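You operate a simulated robot arm through the tools that you are given. There is no shell and no other tool.

Carry out the task below with a simulated robot arm. There is one attempt and no reset: what you move stays moved.

Task
Bleed the radiator with the key, catching the water in the cup.
Fine: cup under the valve first; shut the screw once water comes; key back in its block, cup back.

The check looks at the end state, three seconds after you hand in, the way a careful person would. Anything else that was tipped, shoved, dropped, spilled or broken makes it a failure.

Robot
A 7-joint arm with a three-finger gripper, fixed in place. Base frame: the origin is at the foot of the arm, x ahead of it, y to its left, z up. Lengths are in m, angles in degrees, forces in N, time in s.
With the tool pointing down near the work surface it reaches from about 0.12 to 0.88 m from the base axis. Its first joint turns from -166.0 to 166.0 degrees. Payload 2.94 kg.
The tool frame sits at the grasp point between the pads (the TCP): z along the fingers, y along the line on which they close. The tips reach 0.03 m beyond it. Largest opening 0.132 m; the body of the gripper starts 0.107 m behind the TCP.
Orientation is that of the tool frame in the base frame, as [roll, pitch, yaw] about the fixed x, y, z axes, in that order (R = Rz(yaw) Ry(pitch) Rx(roll)). With the fingers straight down and closing along the base's y, the tool's x points along the base's -x, its y along +y and its z along -z.

Tools
- The arm moves only by the tool nudge_tool. Its argument "deltas" is a list of rows, each an object of numbers (a shift or turn left out is 0, a gripper value left out holds the last): "tx", "ty", "tz": the shift along the base's x, y, z in m; "rx", "ry", "rz": the turn, a rotation vector about the base's x, y, z in degrees; "claw": the opening, from 0 (shut) to 1 (fully open). In form: [{"tx": .., "ty": .., "tz": .., "rx": .., "ry": .., "rz": .., "claw": ..}, ...]. A call has 1 to 20 rows; each row shifts and turns the commanded pose from where the row before left it. Rows are played at 5 a second. More than 0.05 m and 8.6 degrees between two rows, or a gripper value outside its range, and nothing of the call is played. Where a pose cannot be reached the arm comes as near as it can. A force on the tool above 40 N (or 10 N above the force at the start of the call, whichever is more), or a blocked arm, ends the call early, and 0.2 s more pass. Each finger halts on what it meets, pressing with about 44 N; the grip force reading is that of the motor and also rises with nothing between the fingers. The clock runs only during rows and for 0.2 s after the last one: add rows that do not move to give the fingers time. It gives the time, the measured TCP pose, the force on the tool (base axes), the opening and the grip force at its end, in the units of the frame above (readings bear some noise), with the torque about the TCP (base axes, N m) and any sound that the robot's microphone picked up.
- Cameras (640 x 400 px; columns grow to the right, rows downward): "scene" is fixed at [0.4031, 0.5008, 1.5151]; the picture's right is [-0.66, -0.75, 0.00], its down [-0.53, 0.47, -0.71] and it looks along [0.53, -0.47, -0.71] (base axes); focal length 249 px, centre (320, 200). "wrist" rides on the gripper at [0.072, 0.003, -0.144] in the tool frame; the picture's right is [-0.04, 1.00, 0.00], its down [-0.88, -0.04, -0.48] and it looks along [-0.47, -0.02, 0.88] (tool axes); focal length 256 px, centre (320, 200). There is no depth. A picture from a camera that has moved, and an enlarged one, comes with that camera's place and axes in the base frame and with its lens. The place of the scene camera against the robot may be out by one fixed shift of up to 0.025 m in any direction.
- grab_frame(camera): a new picture of that camera. It takes no simulated time.
- slide_trunk(by): slides the trunk up (or, below 0, down) by that many m; the arm rides with it, the base frame stays. It gives what a move gives, with no picture.
- enlarge(camera, box): a new picture of the part [left, top, right, bottom] of that camera's present view, enlarged. It takes no simulated time.
- sign_off(): hands the job in; it is judged then, once.

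Places have to be worked out from the pictures, the camera data and where the tool is seen. Open the gripper and draw the arm clear of the work before you hand the job in, unless the task says otherwise.

The tools are called after "Emit:" as name(argument=value, ...) on one line, values as JSON. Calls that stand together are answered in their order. nudge_tool: Moves the arm, as the interface text tells. Its arguments: {"type":"object","properties":{"deltas":{"type":"array"}},"required":["deltas"]} The other tools are called the same way: slide_trunk (by) slides the trunk up or down; grab_frame (camera) takes a picture; enlarge (camera, box) takes an enlarged picture of a part of a camera's view; sign_off () hands the job in.

At the start:

```text
time_s: 0.0
tool_pos: [0.6702, 0.1039, 1.2034]
tcp_rot: [-179.8, 0.0, -179.9]
force: [-0.5, -0.1, -0.1]
torque: [0.01, 0.02, -0.02]
grip_width: 0.1321
gripper_force: 0.1
trunk travel left (down, up): [-0.25, 0.29]
```

scene: 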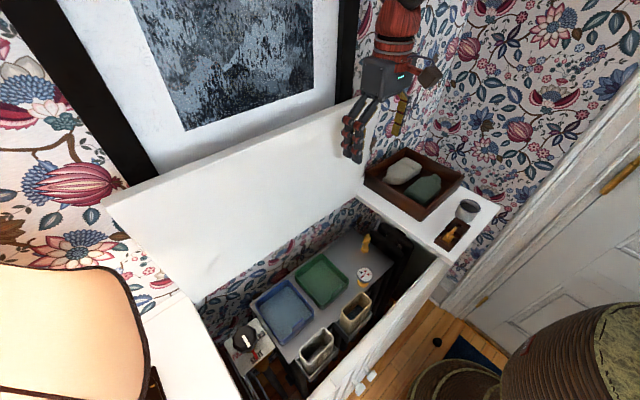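
wrist: 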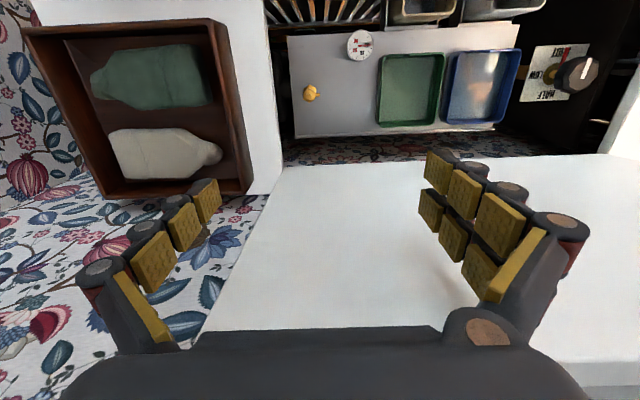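

I'll start by looking closely at the scene before moving: enlarged views of the shelf with the brass key, and of the compartment below.

Emit:
enlarge(camera="scene", box=[340, 130, 520, 260])

Emit:
enlarge(camera="scene", box=[200, 210, 460, 400])

Emit:
enlarge(camera="wrist", box=[260, 0, 640, 170])

```text
3.08 times, centred on (430, 195) of scene
camera zoom: at [0.4031, 0.5008, 1.5151], right [-0.66, -0.75, 0.0], down [-0.53, 0.47, -0.71], along [0.53, -0.47, -0.71], focal length 765 px, centre (-18, 215)
```

zoom: 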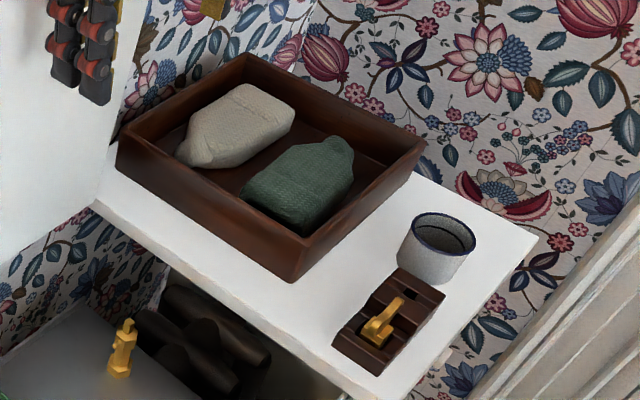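

```text
2.11 times, centred on (330, 305) of scene
camera zoom: at [0.4031, 0.5008, 1.5151], right [-0.66, -0.75, 0.0], down [-0.53, 0.47, -0.71], along [0.53, -0.47, -0.71], focal length 523 px, centre (299, -21)
```

zoom: 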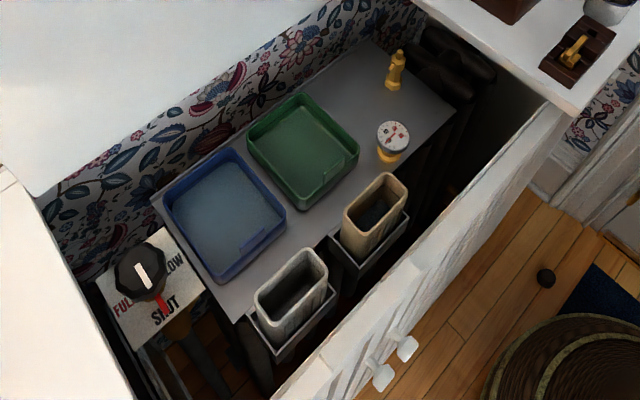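

```text
1.68 times, centred on (450, 85) of wrist
camera zoom: at [0.5987, 0.1071, 1.3454], right [0.04, 1.0, 0.0], down [0.88, -0.04, 0.48], along [0.47, -0.02, -0.88], focal length 431 px, centre (101, 394)
```

zoom: 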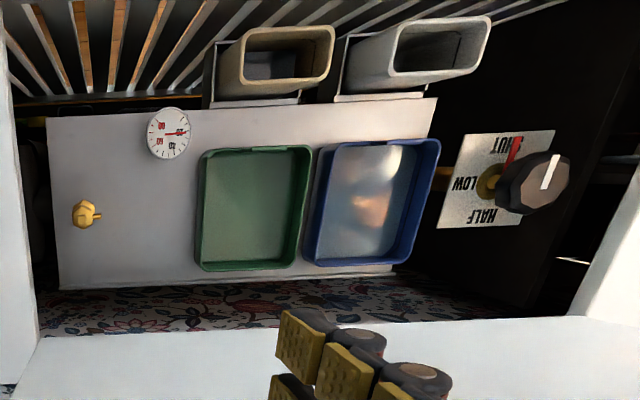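

The valve looks like the brass piece near (0.64, 0.09, 0.86), with the key block and cup on the ledge at the −y end. I'll zoom in on each to understand their shapes.

Emit:
enlarge(camera="scene", box=[335, 220, 415, 270])

Emit:
enlarge(camera="scene", box=[425, 190, 505, 240])

Emit:
enlarge(camera="wrist", box=[270, 50, 390, 125])

Emit:
enlarge(camera="scene", box=[425, 215, 485, 252])

```text
8.00 times, centred on (375, 245) of scene
camera zoom: at [0.4031, 0.5008, 1.5151], right [-0.66, -0.75, 0.0], down [-0.53, 0.47, -0.71], along [0.53, -0.47, -0.71], focal length 1989 px, centre (-120, -160)
```

zoom: 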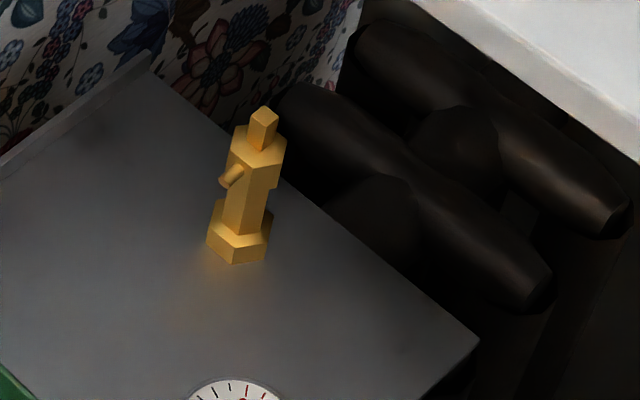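

```text
8.00 times, centred on (465, 215) of scene
camera zoom: at [0.4031, 0.5008, 1.5151], right [-0.66, -0.75, 0.0], down [-0.53, 0.47, -0.71], along [0.53, -0.47, -0.71], focal length 1989 px, centre (-840, 80)
```

zoom: 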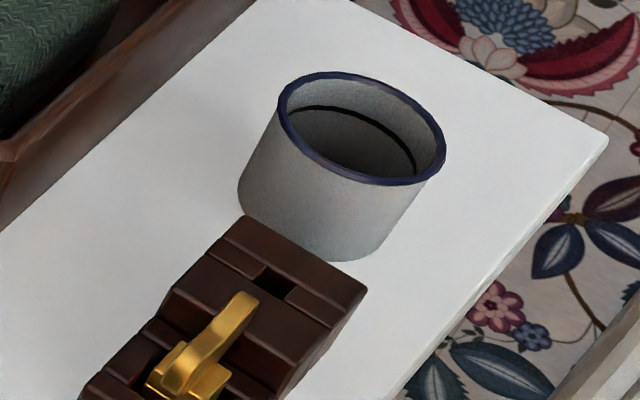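

```text
5.33 times, centred on (330, 88) of wrist
camera zoom: at [0.5987, 0.1071, 1.3454], right [0.04, 1.0, 0.0], down [0.88, -0.04, 0.48], along [0.47, -0.02, -0.88], focal length 1365 px, centre (267, 800)
```

zoom: 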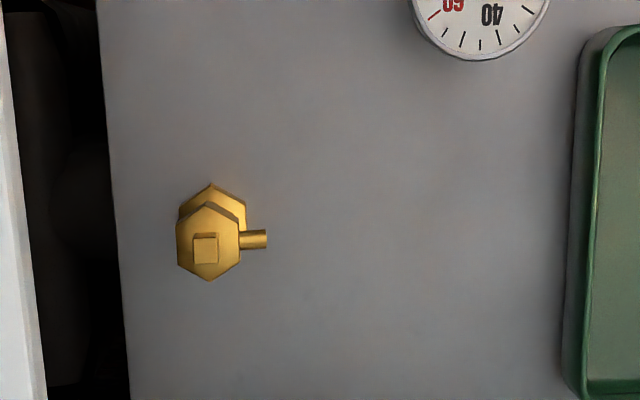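

```text
10.67 times, centred on (455, 234) of scene
camera zoom: at [0.4031, 0.5008, 1.5151], right [-0.66, -0.75, 0.0], down [-0.53, 0.47, -0.71], along [0.53, -0.47, -0.71], focal length 2652 px, centre (-1120, -157)
```

zoom: 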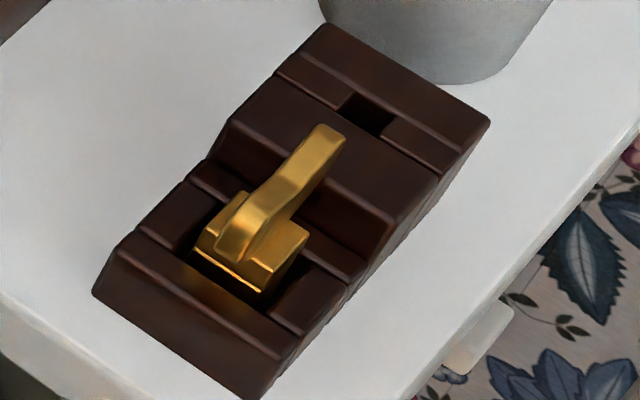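

The valve is an upright brass post with a square head on top and a spout pointing toward +y. The key sits in a notched block on the ledge beside an enamel cup. I'll move the tool over the ledge, staying high, to view the block and cup from above.

Emit:
nudge_tool(deltas=[{"tx": -0.038, "ty": -0.033}, {"tx": -0.038, "ty": -0.033}, {"tx": -0.038, "ty": -0.033}, {"tx": -0.038, "ty": -0.033}, {"tx": -0.038, "ty": -0.033}, {}])

Emit:
grab_frame(camera="wrist")

Emit:
grab_frame(camera="scene")

```text
refused: row 1 steps farther than a row can; nothing moved
```

```text
taken
camera wrist: at [0.5987, 0.1071, 1.3454], right [0.04, 1.0, 0.0], down [0.88, -0.04, 0.48], along [0.47, -0.02, -0.88], focal length 256 px, centre (320, 200)
```

wrist: 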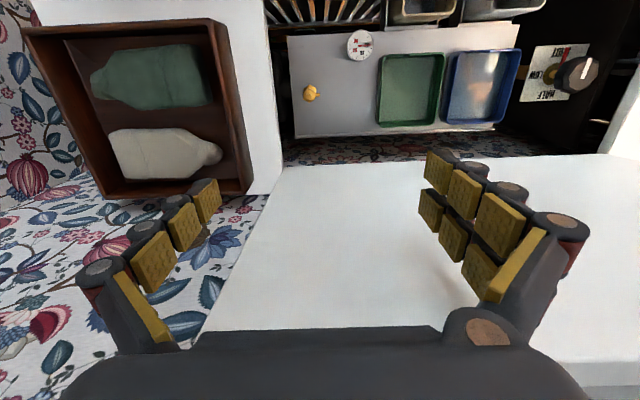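

```text
taken
```

scene: 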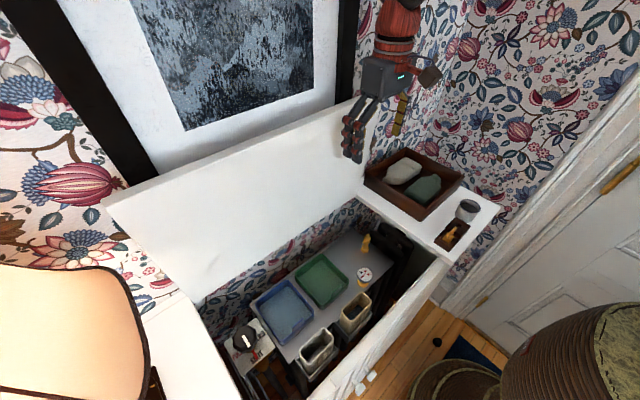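

The row length was just over 0.05 m, so nothing moved. I'll repeat with smaller steps.

Emit:
nudge_tool(deltas=[{"tx": -0.032, "ty": -0.027}, {"tx": -0.032, "ty": -0.027}, {"tx": -0.032, "ty": -0.027}, {"tx": -0.032, "ty": -0.027}, {"tx": -0.032, "ty": -0.027}, {"tx": -0.032, "ty": -0.027}, {}])

Emit:
grab_frame(camera="wrist")

Emit:
grab_frame(camera="scene")

```text
time_s: 1.6
tool_pos: [0.4769, -0.0582, 1.2018]
tcp_rot: [-180.0, -0.1, 179.9]
force: [0.5, -0.6, 0.6]
torque: [0.02, -0.06, 0.0]
grip_width: 0.132
gripper_force: 0.1
trunk travel left (down, up): [-0.25, 0.29]
```

```text
taken
camera wrist: at [0.4049, -0.0544, 1.3446], right [0.04, 1.0, 0.0], down [0.88, -0.04, 0.47], along [0.47, -0.02, -0.88], focal length 256 px, centre (320, 200)
```

wrist: 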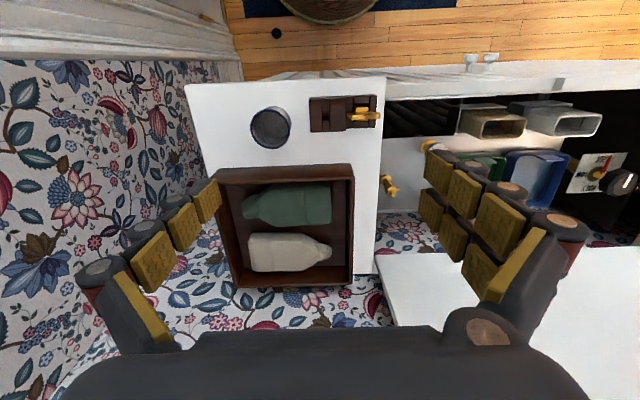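

```text
taken
```

scene: 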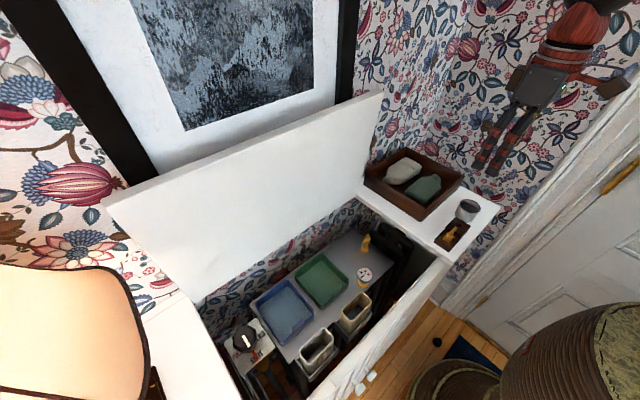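

Now the wrist camera sees the cup, key block and box. I'll enlarge these to get accurate pixel positions for triangulation.

Emit:
enlarge(camera="wrist", box=[240, 80, 400, 180])

Emit:
enlarge(camera="wrist", box=[300, 85, 396, 145])

Emit:
enlarge(camera="scene", box=[440, 0, 640, 200])

```text
4.00 times, centred on (320, 130) of wrist
camera zoom: at [0.4049, -0.0544, 1.3446], right [0.04, 1.0, 0.0], down [0.88, -0.04, 0.47], along [0.47, -0.02, -0.88], focal length 1024 px, centre (320, 480)
```

zoom: 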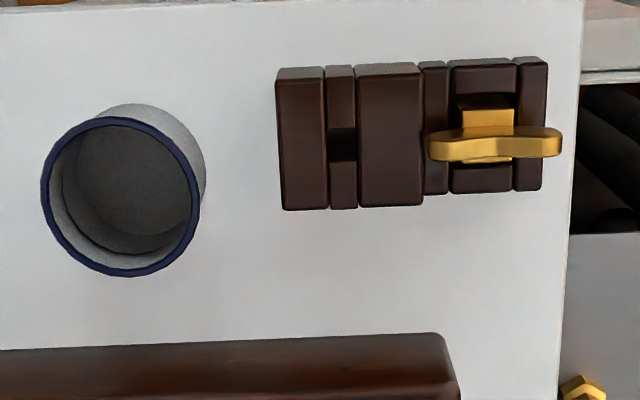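

```text
6.67 times, centred on (348, 115) of wrist
camera zoom: at [0.4049, -0.0544, 1.3446], right [0.04, 1.0, 0.0], down [0.88, -0.04, 0.47], along [0.47, -0.02, -0.88], focal length 1707 px, centre (133, 767)
```

zoom: 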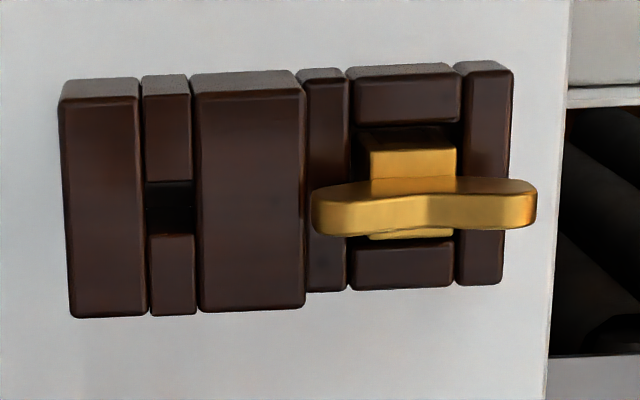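

```text
2.00 times, centred on (540, 100) of scene
camera zoom: at [0.4031, 0.5008, 1.5151], right [-0.66, -0.75, 0.0], down [-0.53, 0.47, -0.71], along [0.53, -0.47, -0.71], focal length 497 px, centre (-120, 400)
```

zoom: 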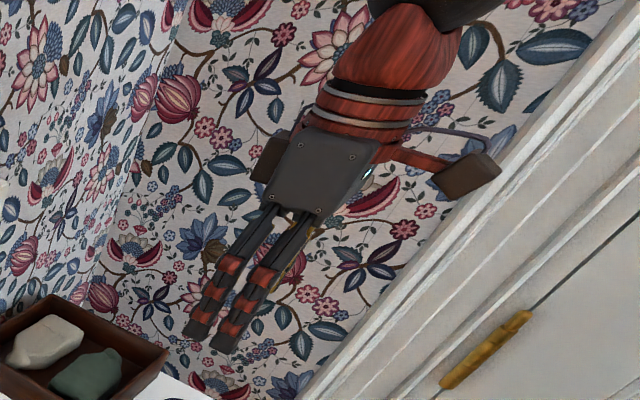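

The key is a butterfly-type: a bar handle along y above a square barrel in the block's +y seat. I'll zoom on the valve from this second pose to triangulate it with the first picture.

Emit:
enlarge(camera="wrist", box=[345, 145, 425, 195])

```text
8.00 times, centred on (385, 170) of wrist
camera zoom: at [0.4049, -0.0544, 1.3446], right [0.04, 1.0, 0.0], down [0.88, -0.04, 0.47], along [0.47, -0.02, -0.88], focal length 2048 px, centre (-200, 440)
```

zoom: 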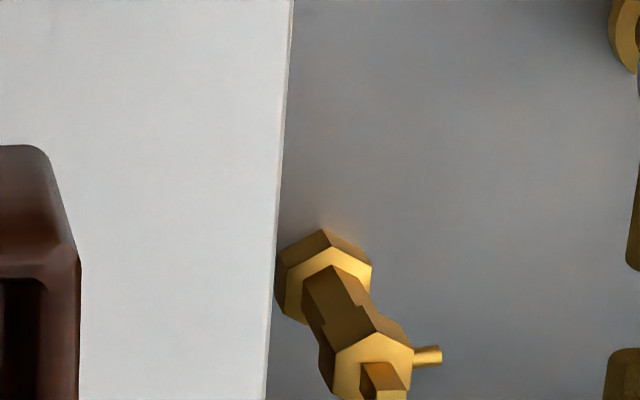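

Triangulating the two wrist views puts the spout tip at about (0.650, 0.105, 0.856) and the square head top at (0.650, 0.086, 0.885), on a grey top near z≈0.79. I'll lower the wrist camera over the key block for a closer second view.

Emit:
nudge_tool(deltas=[{"tx": -0.01, "ty": 0.022, "tz": -0.024}, {"tx": -0.01, "ty": 0.022, "tz": -0.024}, {"tx": -0.01, "ty": 0.022, "tz": -0.024}, {}, {}])

Emit:
grab_frame(camera="wrist")

Emit:
enlarge(camera="wrist", box=[160, 80, 352, 200])

```text
time_s: 2.8
tool_pos: [0.4485, 0.0086, 1.1303]
tcp_rot: [180.0, 0.0, -180.0]
force: [0.0, -0.2, -0.8]
torque: [-0.01, -0.01, 0.0]
grip_width: 0.1318
gripper_force: 0.0
trunk travel left (down, up): [-0.25, 0.29]
```

```text
taken
camera wrist: at [0.3769, 0.0122, 1.2735], right [0.04, 1.0, 0.0], down [0.88, -0.04, 0.48], along [0.48, -0.02, -0.88], focal length 256 px, centre (320, 200)
```

wrist: 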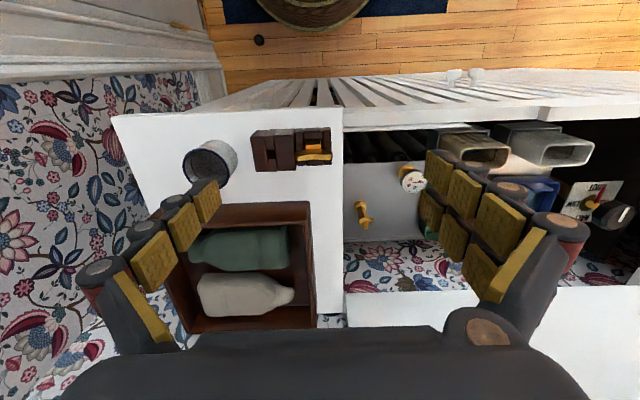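

```text
3.33 times, centred on (256, 140) of wrist
camera zoom: at [0.3769, 0.0122, 1.2735], right [0.04, 1.0, 0.0], down [0.88, -0.04, 0.48], along [0.48, -0.02, -0.88], focal length 853 px, centre (533, 400)
```

zoom: 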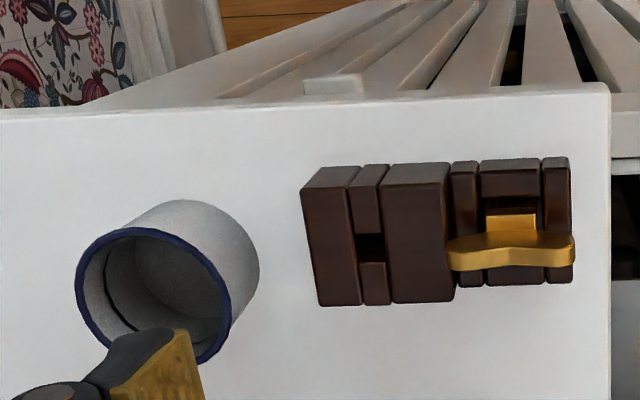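

From two wrist views: ledge z≈0.945; cup rim centre ≈(0.482, −0.126, 0.992), diameter ≈0.055; key handle centre ≈(0.470, 0.001, 0.993); block top ≈0.97–0.98. I'll zoom in on the valve and the key from this pose to refine those numbers.

Emit:
enlarge(camera="wrist", box=[330, 170, 410, 220])

Emit:
enlarge(camera="wrist", box=[250, 120, 346, 180])

Emit:
enlarge(camera="wrist", box=[340, 120, 500, 260])

```text
8.00 times, centred on (370, 195) of wrist
camera zoom: at [0.3769, 0.0122, 1.2735], right [0.04, 1.0, 0.0], down [0.88, -0.04, 0.48], along [0.48, -0.02, -0.88], focal length 2048 px, centre (-80, 240)
```

zoom: 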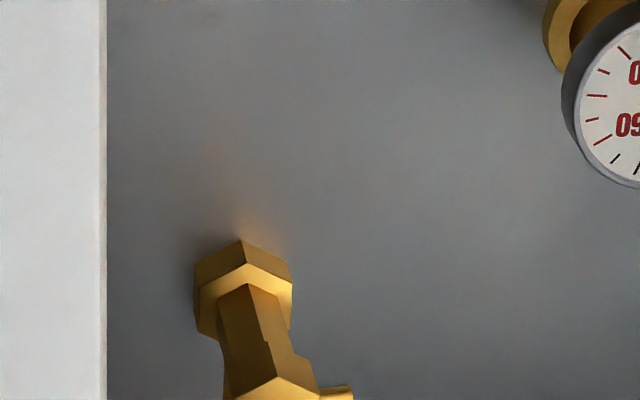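

```text
6.67 times, centred on (298, 150) of wrist
camera zoom: at [0.3769, 0.0122, 1.2735], right [0.04, 1.0, 0.0], down [0.88, -0.04, 0.48], along [0.48, -0.02, -0.88], focal length 1707 px, centre (467, 533)
```

zoom: 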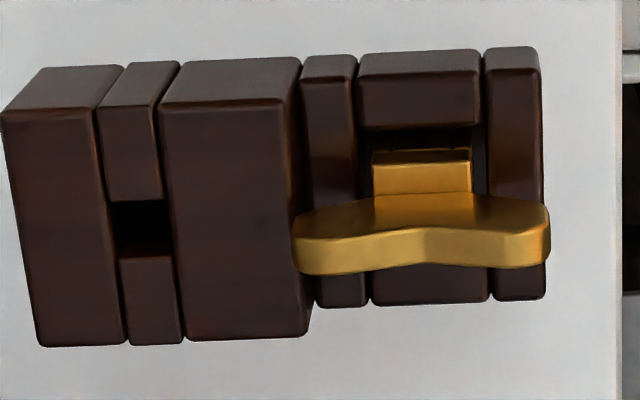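

```text
2.86 times, centred on (420, 190) of wrist
camera zoom: at [0.3769, 0.0122, 1.2735], right [0.04, 1.0, 0.0], down [0.88, -0.04, 0.48], along [0.48, -0.02, -0.88], focal length 731 px, centre (34, 229)
```

zoom: 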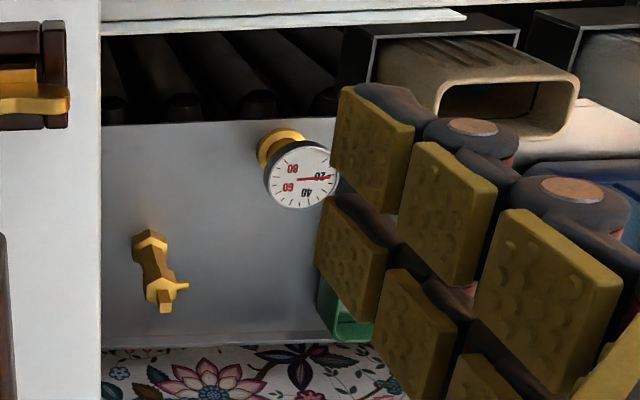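

The grey top is at z≈0.80, so the cup (about 0.047 tall) just clears under the spout at 0.856. The valve is close on −y, so the fingers must close along x. I'll rotate the tool by −90° (camera to the +y side) while moving above the cup, and part-close the gripper.

Emit:
nudge_tool(deltas=[{"tx": 0.003, "ty": -0.0122, "rz": -8.2, "claw": 0.58}, {"tx": 0.003, "ty": -0.0122, "rz": -8.2}, {"tx": 0.003, "ty": -0.0122, "rz": -8.2}, {"tx": 0.003, "ty": -0.0122, "rz": -8.2}, {"tx": 0.003, "ty": -0.0122, "rz": -8.2}, {"tx": 0.003, "ty": -0.0122, "rz": -8.2}, {"tx": 0.003, "ty": -0.0122, "rz": -8.2}, {"tx": 0.003, "ty": -0.0122, "rz": -8.2}, {"tx": 0.003, "ty": -0.0122, "rz": -8.2}, {"tx": 0.003, "ty": -0.0122, "rz": -8.2}, {"tx": 0.0035, "ty": -0.0122, "rz": -8.0}, {}, {}])

Emit:
grab_frame(camera="wrist")

Emit:
grab_frame(camera="scene")

```text
time_s: 5.6
tool_pos: [0.4821, -0.1275, 1.1309]
tcp_rot: [179.9, -0.1, 89.9]
force: [-0.4, -1.0, 0.1]
torque: [0.01, -0.03, 0.0]
grip_width: 0.0764
gripper_force: 0.1
trunk travel left (down, up): [-0.25, 0.29]
```

```text
taken
camera wrist: at [0.4858, -0.0542, 1.2734], right [1.0, -0.04, 0.0], down [-0.04, -0.88, 0.48], along [-0.02, -0.48, -0.88], focal length 256 px, centre (320, 200)
```

wrist: 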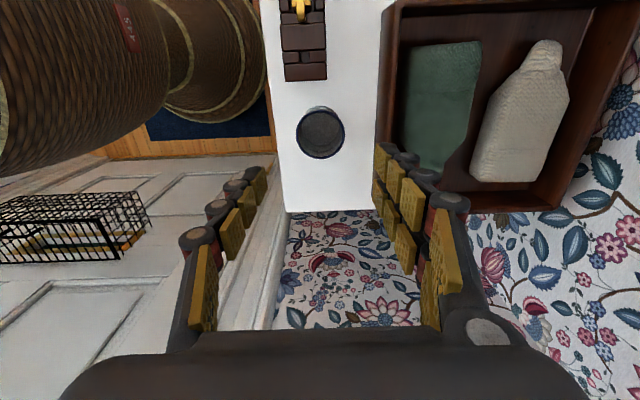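

```text
taken
```

scene: 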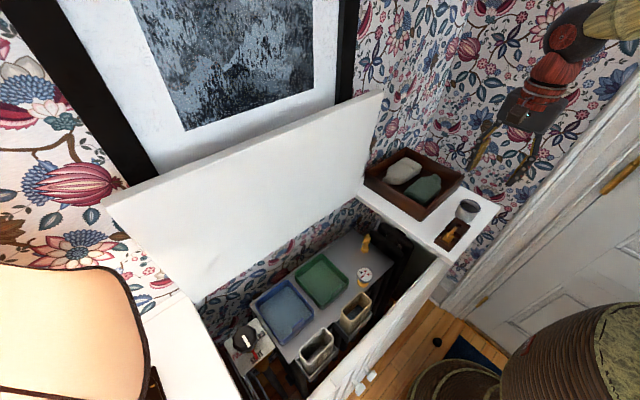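

The tool is rotated and centred near the cup, opening 0.076. I'll zoom on the cup from here to confirm its centre before descending.

Emit:
enlarge(camera="wrist", box=[272, 90, 368, 150])

Emit:
enlarge(camera="wrist", box=[240, 0, 400, 100])

```text
6.67 times, centred on (320, 120) of wrist
camera zoom: at [0.4858, -0.0542, 1.2734], right [1.0, -0.04, 0.0], down [-0.04, -0.88, 0.48], along [-0.02, -0.48, -0.88], focal length 1707 px, centre (320, 733)
```

zoom: 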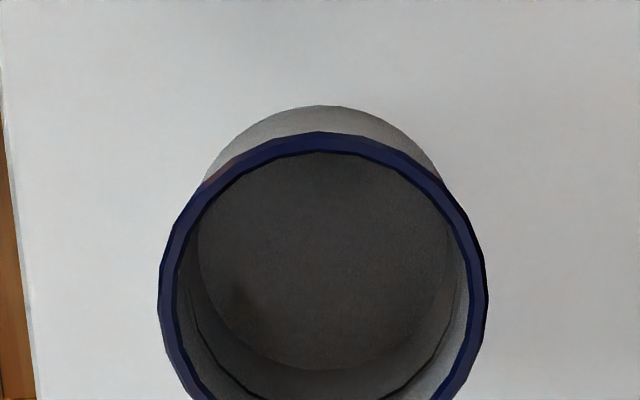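

```text
4.00 times, centred on (320, 50) of wrist
camera zoom: at [0.4858, -0.0542, 1.2734], right [1.0, -0.04, 0.0], down [-0.04, -0.88, 0.48], along [-0.02, -0.48, -0.88], focal length 1024 px, centre (320, 800)
```

zoom: 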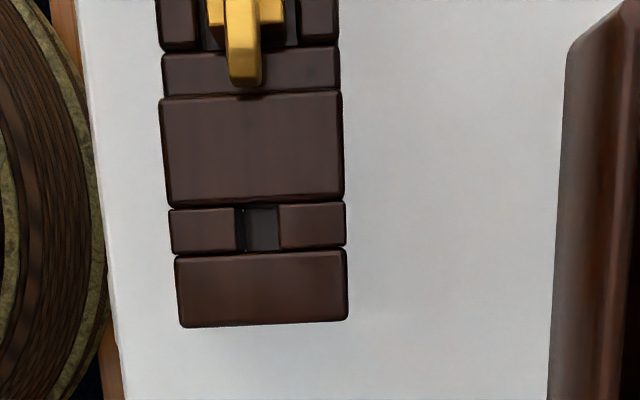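

Cup centre confirmed at about (0.483, −0.1255), diameter 0.054. I'll descend straight down in steps to about 1.01 and check.

Emit:
nudge_tool(deltas=[{"tx": 0.001, "ty": 0.002, "tz": -0.03}, {"tz": -0.03}, {"tz": -0.03}, {"tz": -0.03}, {}, {}])

Emit:
grab_frame(camera="wrist")

Emit:
grab_frame(camera="scene")

```text
time_s: 7.0
tool_pos: [0.4832, -0.1247, 1.0116]
tcp_rot: [180.0, 0.0, 90.0]
force: [-0.3, -0.6, -0.2]
torque: [-0.03, -0.02, 0.01]
grip_width: 0.0764
gripper_force: 0.1
trunk travel left (down, up): [-0.25, 0.29]
```

```text
taken
camera wrist: at [0.4861, -0.052, 1.1538], right [1.0, -0.04, 0.0], down [-0.04, -0.88, 0.48], along [-0.02, -0.48, -0.88], focal length 256 px, centre (320, 200)
```

wrist: 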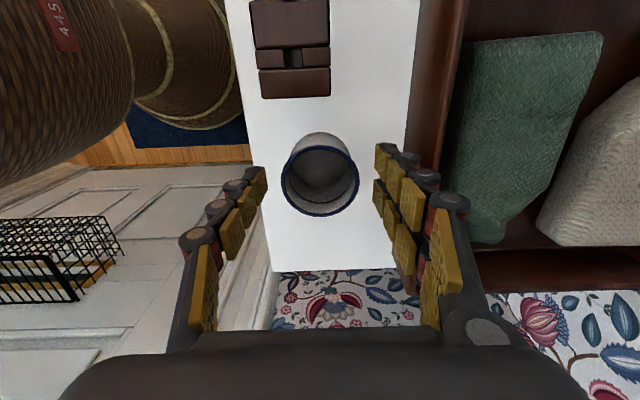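

```text
taken
```

scene: 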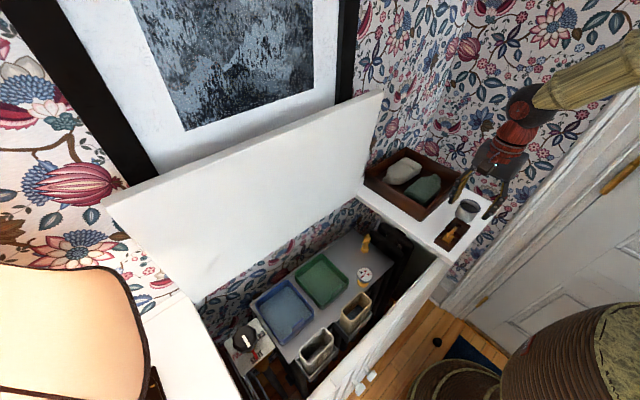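

The cup is centred between the fingers. I'll go down to z≈0.983 (tips ≈8 mm above the ledge) and close on it.

Emit:
nudge_tool(deltas=[{"tz": -0.0145}, {"tz": -0.0145}, {}, {"claw": 0.3}, {}, {}, {}, {}])

Emit:
grab_frame(camera="wrist")

```text
time_s: 8.8
tool_pos: [0.4833, -0.125, 0.9803]
tcp_rot: [180.0, 0.0, 90.0]
force: [0.7, -0.3, 3.2]
torque: [-0.02, 0.06, 0.0]
grip_width: 0.0477
gripper_force: 44.0
trunk travel left (down, up): [-0.25, 0.29]
```

```text
taken
camera wrist: at [0.4873, -0.0516, 1.1243], right [1.0, -0.04, 0.0], down [-0.04, -0.88, 0.48], along [-0.02, -0.48, -0.88], focal length 256 px, centre (320, 200)
```

wrist: 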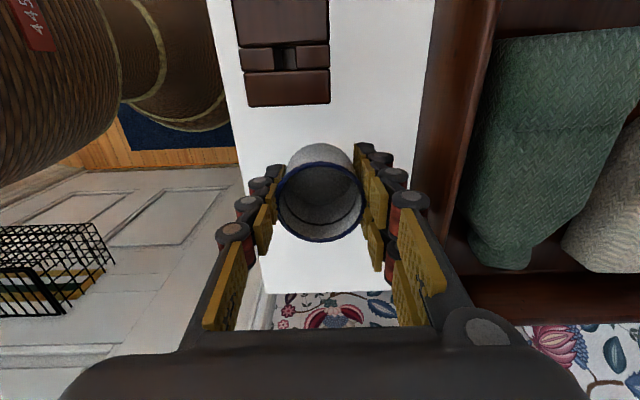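

Gripped at 0.048 width with 44 N (the cup tapers slightly). I'll lift it gently and check that it hangs straight.

Emit:
nudge_tool(deltas=[{"tz": 0.01}, {"tz": 0.02}, {"tz": 0.03}, {"tz": 0.03}, {}, {}])

Emit:
grab_frame(camera="wrist")

Emit:
enlarge(camera="scene", box=[430, 120, 560, 240])

```text
time_s: 10.2
tool_pos: [0.4823, -0.1232, 1.0718]
tcp_rot: [180.0, 0.1, 90.0]
force: [0.1, 0.5, -0.7]
torque: [0.0, -0.03, 0.0]
grip_width: 0.0473
gripper_force: 44.4
trunk travel left (down, up): [-0.25, 0.29]
```

```text
taken
camera wrist: at [0.486, -0.0505, 1.2151], right [1.0, -0.04, 0.0], down [-0.04, -0.88, 0.48], along [-0.02, -0.48, -0.88], focal length 256 px, centre (320, 200)
```

wrist: 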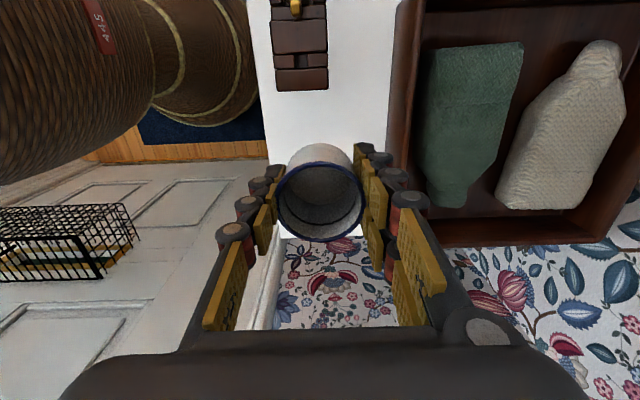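

```text
3.33 times, centred on (495, 180) of scene
camera zoom: at [0.4031, 0.5008, 1.5151], right [-0.66, -0.75, 0.0], down [-0.53, 0.47, -0.71], along [0.53, -0.47, -0.71], focal length 829 px, centre (-263, 267)
```

zoom: 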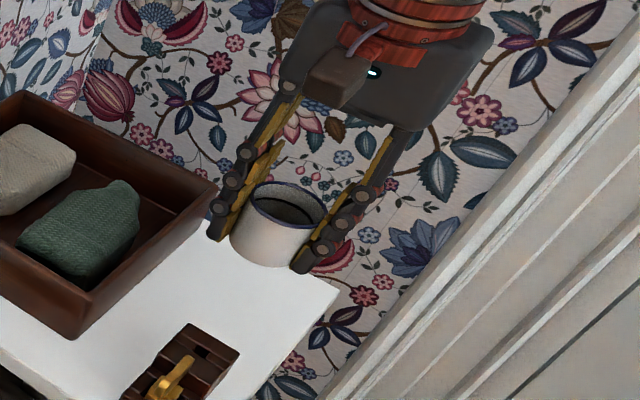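

The cup is held upright. I'll zoom on it in the wrist view to get its exact offset from the TCP for placement.

Emit:
enlarge(camera="wrist", box=[256, 150, 384, 250])

```text
4.00 times, centred on (320, 200) of wrist
camera zoom: at [0.486, -0.0505, 1.2151], right [1.0, -0.04, 0.0], down [-0.04, -0.88, 0.48], along [-0.02, -0.48, -0.88], focal length 1024 px, centre (320, 200)
```

zoom: 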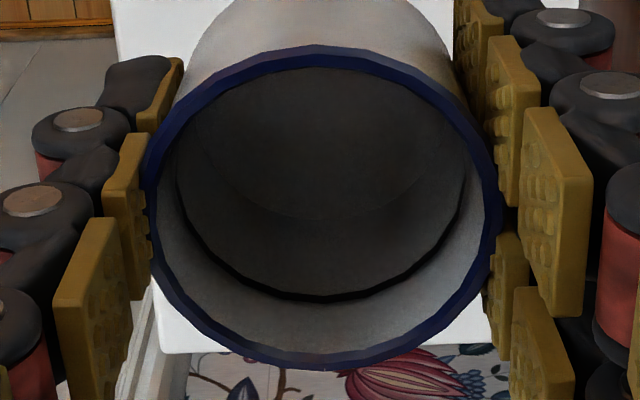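

The cup sits at TCP +(0.001, −0.002), with its base about 35 mm below the TCP. I'll carry it over the block at height, then across to above the grey top at (0.649, 0.150).

Emit:
nudge_tool(deltas=[{"tz": 0.03}, {"ty": 0.03}, {"ty": 0.035}, {"ty": 0.035}, {"ty": 0.035}, {"ty": 0.035}, {"ty": 0.035}, {"ty": 0.035}, {"ty": 0.033}, {"tx": 0.033}, {"tx": 0.033}, {"tx": 0.034}, {"tx": 0.034}, {"tx": 0.033}, {}, {}])

Emit:
grab_frame(camera="wrist")

Emit:
grab_frame(camera="scene")

```text
time_s: 13.6
tool_pos: [0.6512, 0.1487, 1.1023]
tcp_rot: [179.9, 0.0, 90.0]
force: [1.0, 0.4, -0.5]
torque: [-0.03, 0.01, -0.02]
grip_width: 0.0469
gripper_force: 43.8
trunk travel left (down, up): [-0.25, 0.29]
```

```text
taken
camera wrist: at [0.6535, 0.2212, 1.2458], right [1.0, -0.04, 0.0], down [-0.04, -0.88, 0.48], along [-0.02, -0.48, -0.88], focal length 256 px, centre (320, 200)
```

wrist: 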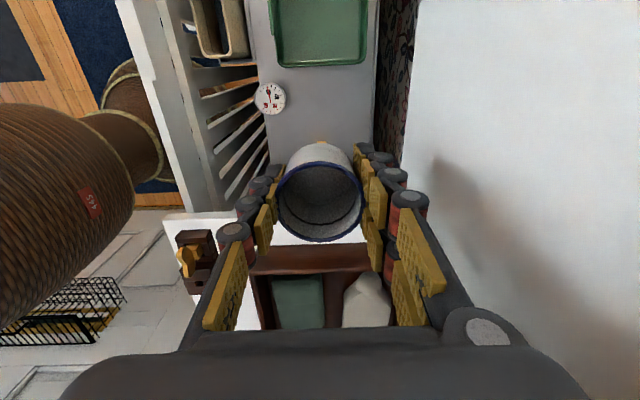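

```text
taken
```

scene: 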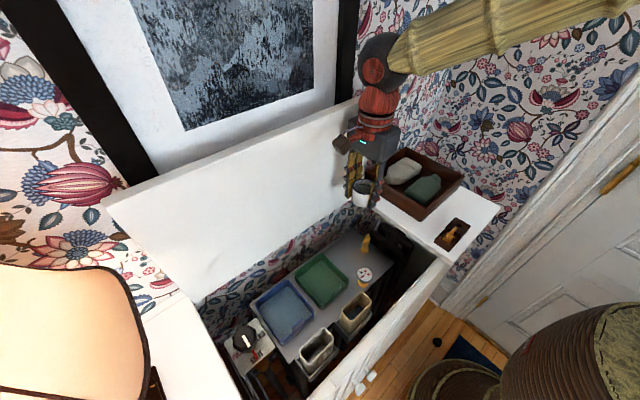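

The cup is above the radiator top on the +y side of the valve. I'll descend to z≈0.90 and check clearance.

Emit:
nudge_tool(deltas=[{"tz": -0.035}, {"tz": -0.035}, {"tz": -0.035}, {"tz": -0.035}, {"tz": -0.035}, {"tz": -0.02}, {}, {}])

Emit:
grab_frame(camera="wrist")

Emit:
enlarge(camera="scene", box=[300, 140, 460, 300])

```text
time_s: 15.4
tool_pos: [0.6496, 0.1494, 0.9059]
tcp_rot: [180.0, 0.0, 89.9]
force: [0.3, 0.4, -0.4]
torque: [-0.03, 0.03, 0.0]
grip_width: 0.0467
gripper_force: 44.1
trunk travel left (down, up): [-0.25, 0.29]
```

```text
taken
camera wrist: at [0.6532, 0.222, 1.0498], right [1.0, -0.04, 0.0], down [-0.04, -0.88, 0.48], along [-0.02, -0.48, -0.88], focal length 256 px, centre (320, 200)
```

wrist: 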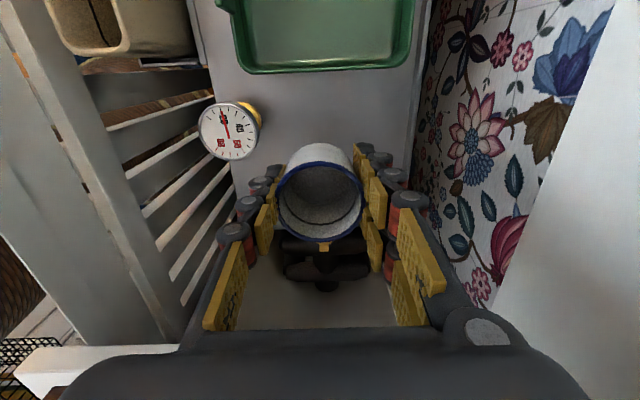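

```text
2.50 times, centred on (380, 220) of scene
camera zoom: at [0.4031, 0.5008, 1.5151], right [-0.66, -0.75, 0.0], down [-0.53, 0.47, -0.71], along [0.53, -0.47, -0.71], focal length 622 px, centre (170, 150)
```

zoom: 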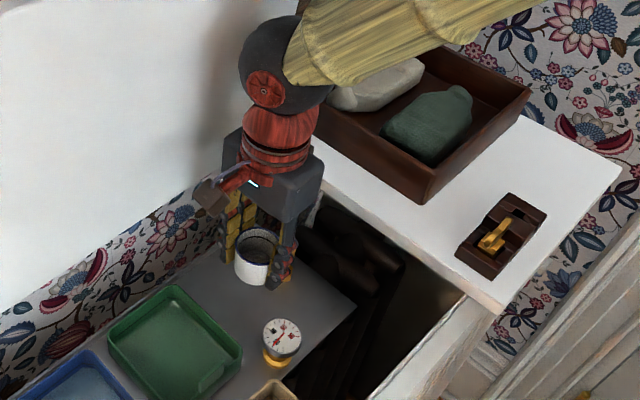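

Consistent: the valve head shows just past the cup rim at (0.650, 0.086, 0.88). I'll descend to z≈0.840, where the cup base is a few mm above the grey top and the cup still clear of the spout.

Emit:
nudge_tool(deltas=[{"tz": -0.025}, {"tz": -0.02}, {"tz": -0.012}, {"tz": -0.008}, {}, {}])

Emit:
grab_frame(camera="wrist")

Emit:
enlarge(camera="wrist", box=[256, 150, 384, 270])

Emit:
enlarge(camera="scene", box=[320, 200, 420, 280])

```text
time_s: 16.8
tool_pos: [0.6502, 0.1484, 0.8416]
tcp_rot: [-180.0, 0.0, 90.0]
force: [0.1, 0.8, -0.3]
torque: [-0.02, 0.01, -0.01]
grip_width: 0.047
gripper_force: 44.1
trunk travel left (down, up): [-0.25, 0.29]
```

```text
taken
camera wrist: at [0.653, 0.2212, 0.9841], right [1.0, -0.04, 0.0], down [-0.04, -0.88, 0.48], along [-0.02, -0.48, -0.88], focal length 256 px, centre (320, 200)
```

wrist: 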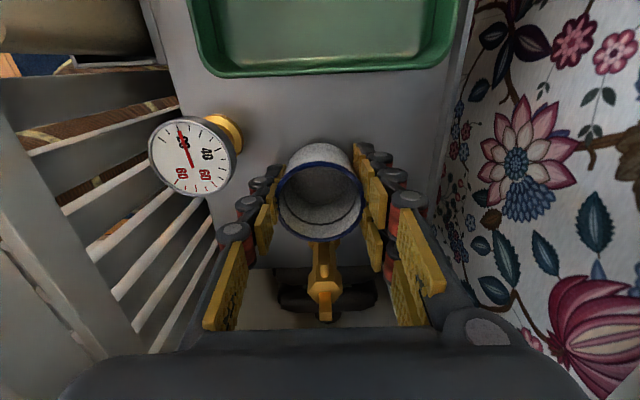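

```text
3.33 times, centred on (320, 210) of wrist
camera zoom: at [0.653, 0.2212, 0.9841], right [1.0, -0.04, 0.0], down [-0.04, -0.88, 0.48], along [-0.02, -0.48, -0.88], focal length 853 px, centre (320, 167)
```

zoom: 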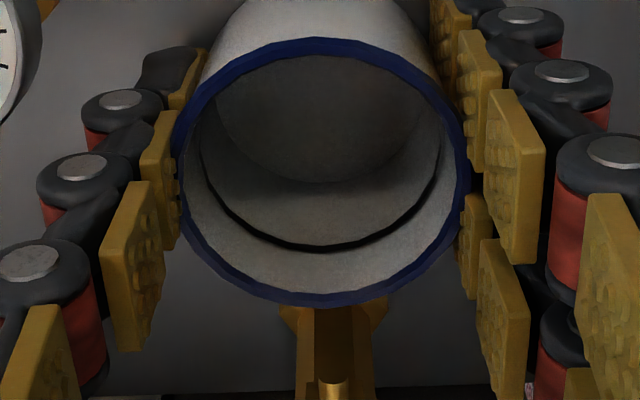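

```text
5.00 times, centred on (370, 240) of scene
camera zoom: at [0.4031, 0.5008, 1.5151], right [-0.66, -0.75, 0.0], down [-0.53, 0.47, -0.71], along [0.53, -0.47, -0.71], focal length 1243 px, centre (70, 0)
```

zoom: 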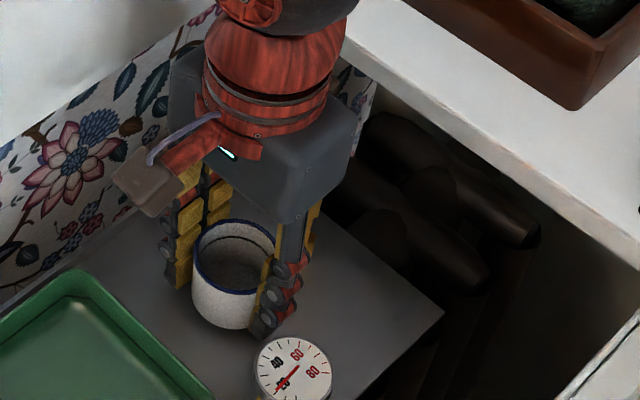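

Everything is as expected; the valve is visible behind the cup. I'll zoom on the valve and spout from here to fix the final sliding distance.

Emit:
enlarge(camera="wrist", box=[270, 215, 382, 325])

```text
3.64 times, centred on (326, 270) of wrist
camera zoom: at [0.653, 0.2212, 0.9841], right [1.0, -0.04, 0.0], down [-0.04, -0.88, 0.48], along [-0.02, -0.48, -0.88], focal length 931 px, centre (298, -54)
```

zoom: 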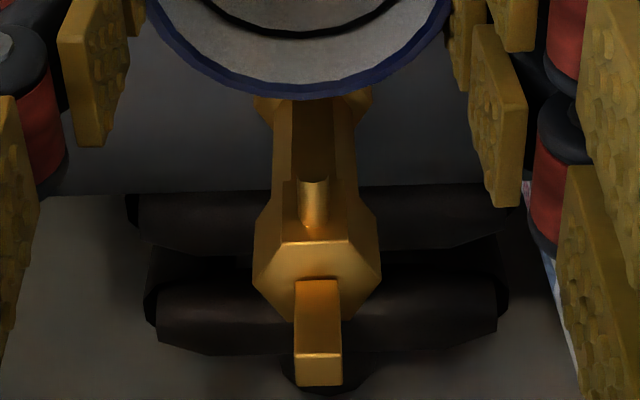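

Spout tip refines to (0.651, 0.104, 0.856) and the cup rim's near-valve edge is at y=0.121. I'll lower 5 mm so the rim passes under the spout, then slide 23 mm toward the valve.

Emit:
nudge_tool(deltas=[{"tz": -0.005}, {}, {"ty": -0.006}, {"ty": -0.006}, {"ty": -0.006}, {"ty": -0.004}, {}, {}])

Emit:
enlarge(camera="wrist", box=[250, 150, 390, 325])

Emit:
enlarge(camera="scene", box=[330, 210, 410, 270])

```text
time_s: 18.6
tool_pos: [0.6503, 0.1267, 0.836]
tcp_rot: [-180.0, 0.0, 90.1]
force: [0.4, -0.3, -0.6]
torque: [-0.04, -0.03, 0.0]
grip_width: 0.0467
gripper_force: 44.2
trunk travel left (down, up): [-0.25, 0.29]
```

```text
2.29 times, centred on (320, 238) of wrist
camera zoom: at [0.6536, 0.1986, 0.9792], right [1.0, -0.04, 0.0], down [-0.04, -0.88, 0.48], along [-0.02, -0.48, -0.88], focal length 585 px, centre (320, 114)
```

zoom: 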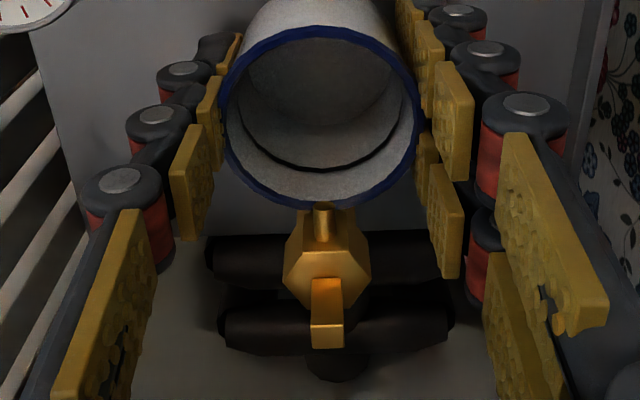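

```text
6.67 times, centred on (370, 240) of scene
camera zoom: at [0.4031, 0.5008, 1.5151], right [-0.66, -0.75, 0.0], down [-0.53, 0.47, -0.71], along [0.53, -0.47, -0.71], focal length 1658 px, centre (-13, -67)
```

zoom: 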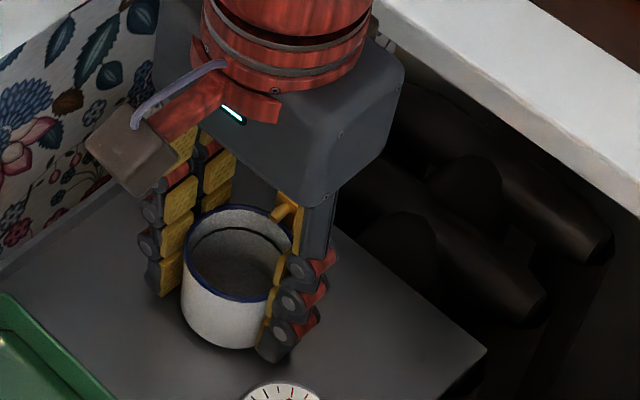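

The spout now reaches over the cup rim. I'll lower in small steps until the base touches the grey top.

Emit:
nudge_tool(deltas=[{"tz": -0.0015}, {"tz": -0.001}, {}])

Emit:
nudge_tool(deltas=[{"tz": -0.001}, {}])

```text
time_s: 19.4
tool_pos: [0.6504, 0.1267, 0.8325]
tcp_rot: [179.9, 0.0, 90.0]
force: [0.4, -0.1, -0.7]
torque: [0.02, 0.02, 0.0]
grip_width: 0.0468
gripper_force: 43.4
trunk travel left (down, up): [-0.25, 0.29]
```

```text
time_s: 20.0
tool_pos: [0.6509, 0.1273, 0.8328]
tcp_rot: [-180.0, -0.1, 90.1]
force: [0.6, 0.5, -0.6]
torque: [-0.02, 0.02, 0.0]
grip_width: 0.0471
gripper_force: 43.9
trunk travel left (down, up): [-0.25, 0.29]
```

No contact force yet; continuing down 1 mm at a time.

Emit:
nudge_tool(deltas=[{"tz": -0.001}, {}])

Emit:
nudge_tool(deltas=[{"tz": -0.001}, {}])

```text
time_s: 20.6
tool_pos: [0.649, 0.1253, 0.8315]
tcp_rot: [-179.9, 0.0, 90.1]
force: [-0.6, -0.4, -0.4]
torque: [0.02, 0.02, 0.0]
grip_width: 0.0469
gripper_force: 44.0
trunk travel left (down, up): [-0.25, 0.29]
```

```text
time_s: 21.2
tool_pos: [0.6497, 0.1272, 0.8321]
tcp_rot: [179.9, 0.0, 90.1]
force: [-1.5, -0.5, 7.9]
torque: [-0.05, 0.12, -0.01]
grip_width: 0.0471
gripper_force: 44.0
trunk travel left (down, up): [-0.25, 0.29]
```

Contact felt (about 8 N). I'll open the gripper to release the cup.

Emit:
nudge_tool(deltas=[{"tz": 0.0005, "claw": 0.5}, {"claw": 0.58}, {}, {}])

Emit:
enlarge(camera="wrist", box=[250, 150, 390, 325])

Emit:
enlarge(camera="scene", box=[330, 210, 410, 270])

```text
time_s: 22.2
tool_pos: [0.6511, 0.1269, 0.8306]
tcp_rot: [180.0, -0.1, 90.1]
force: [-0.8, 0.7, -0.5]
torque: [0.02, 0.04, -0.04]
grip_width: 0.0767
gripper_force: 0.0
trunk travel left (down, up): [-0.25, 0.29]
```

```text
2.29 times, centred on (320, 238) of wrist
camera zoom: at [0.6539, 0.1989, 0.9742], right [1.0, -0.04, 0.0], down [-0.04, -0.88, 0.48], along [-0.02, -0.48, -0.88], focal length 585 px, centre (320, 114)
```

zoom: 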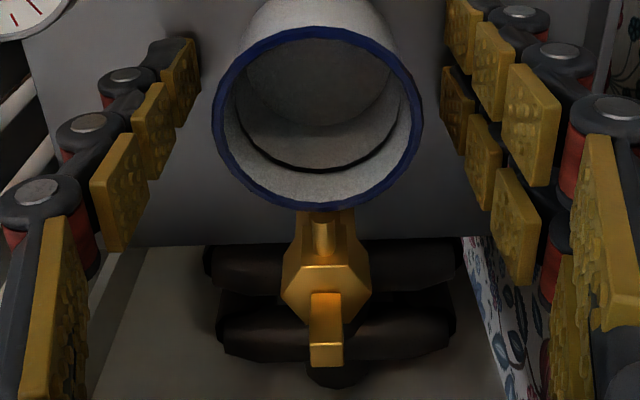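

```text
6.67 times, centred on (370, 240) of scene
camera zoom: at [0.4031, 0.5008, 1.5151], right [-0.66, -0.75, 0.0], down [-0.53, 0.47, -0.71], along [0.53, -0.47, -0.71], focal length 1658 px, centre (-13, -67)
```

zoom: 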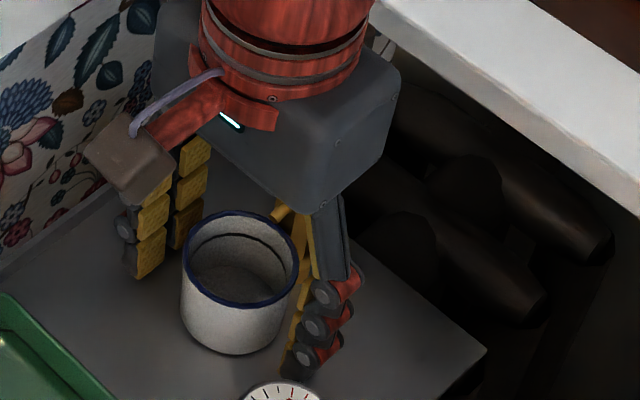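

The cup stands upright with centre ≈(0.650, 0.1255), and the spout tip is ~4 mm inside the rim. I'll rise straight up, then go back toward the key block.

Emit:
nudge_tool(deltas=[{"tz": 0.03}, {"tz": 0.045}, {"tz": 0.045}, {"tz": 0.045}, {"tz": 0.045}, {"tz": 0.045}, {"tz": 0.015}, {"tx": -0.036}, {"tx": -0.036}, {"tx": -0.036}, {"tx": -0.036}, {"tx": -0.036}, {"ty": -0.042}, {"ty": -0.042}, {"ty": -0.042}, {"claw": 0.35}, {}, {}])

Emit:
grab_frame(camera="wrist")

Emit:
enlarge(camera="scene", box=[340, 200, 420, 280])

```text
time_s: 26.0
tool_pos: [0.4686, 0.0002, 1.1009]
tcp_rot: [180.0, 0.0, 90.0]
force: [0.5, 0.5, 0.6]
torque: [0.01, 0.0, -0.02]
grip_width: 0.0463
gripper_force: 0.2
trunk travel left (down, up): [-0.25, 0.29]
```

```text
taken
camera wrist: at [0.4719, 0.0727, 1.2435], right [1.0, -0.04, 0.0], down [-0.04, -0.88, 0.48], along [-0.02, -0.48, -0.88], focal length 256 px, centre (320, 200)
```

wrist: 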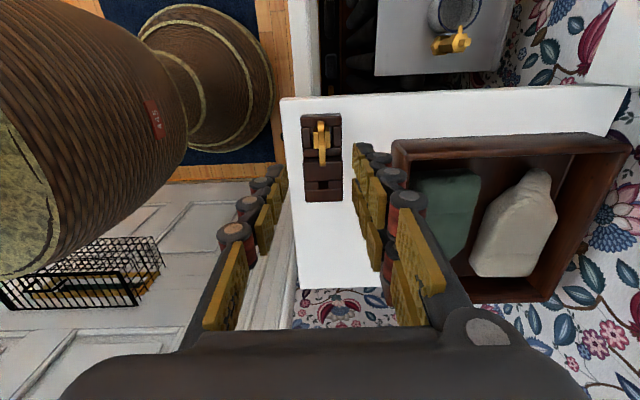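

```text
5.00 times, centred on (380, 240) of scene
camera zoom: at [0.4031, 0.5008, 1.5151], right [-0.66, -0.75, 0.0], down [-0.53, 0.47, -0.71], along [0.53, -0.47, -0.71], focal length 1243 px, centre (20, 0)
```

zoom: 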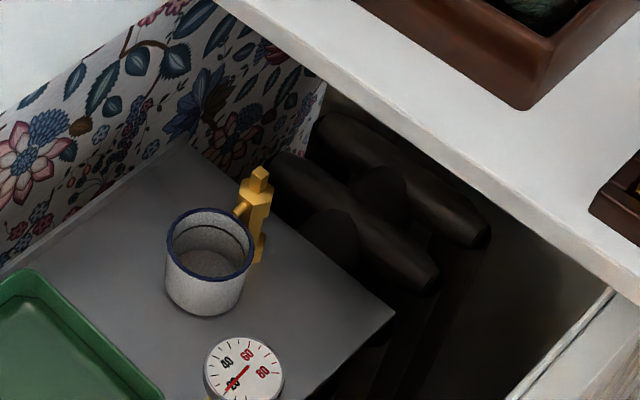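

The cup is well placed beneath the spout. Next I'll zoom on the key from the wrist camera.

Emit:
enlarge(camera="wrist", box=[290, 105, 354, 145])

Emit:
enlarge(camera="wrist", box=[272, 105, 368, 215])

```text
10.00 times, centred on (322, 125) of wrist
camera zoom: at [0.4719, 0.0727, 1.2435], right [1.0, -0.04, 0.0], down [-0.04, -0.88, 0.48], along [-0.02, -0.48, -0.88], focal length 2560 px, centre (300, 950)
```

zoom: 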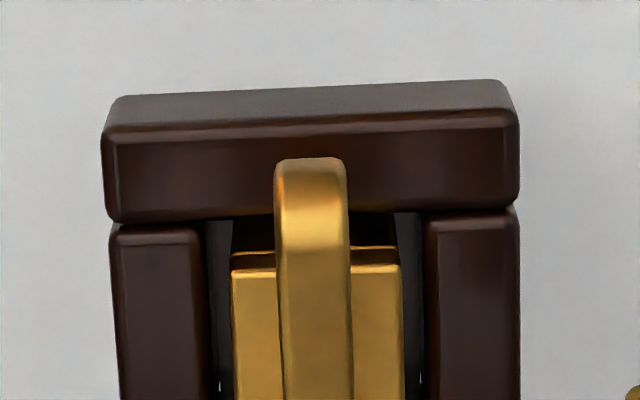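

```text
3.64 times, centred on (320, 160) of wrist
camera zoom: at [0.4719, 0.0727, 1.2435], right [1.0, -0.04, 0.0], down [-0.04, -0.88, 0.48], along [-0.02, -0.48, -0.88], focal length 931 px, centre (320, 346)
```

zoom: 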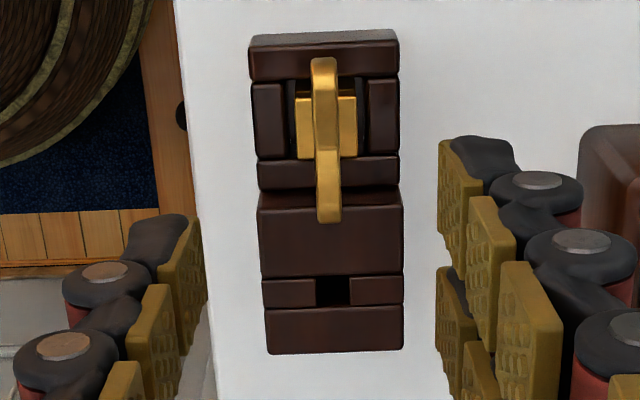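

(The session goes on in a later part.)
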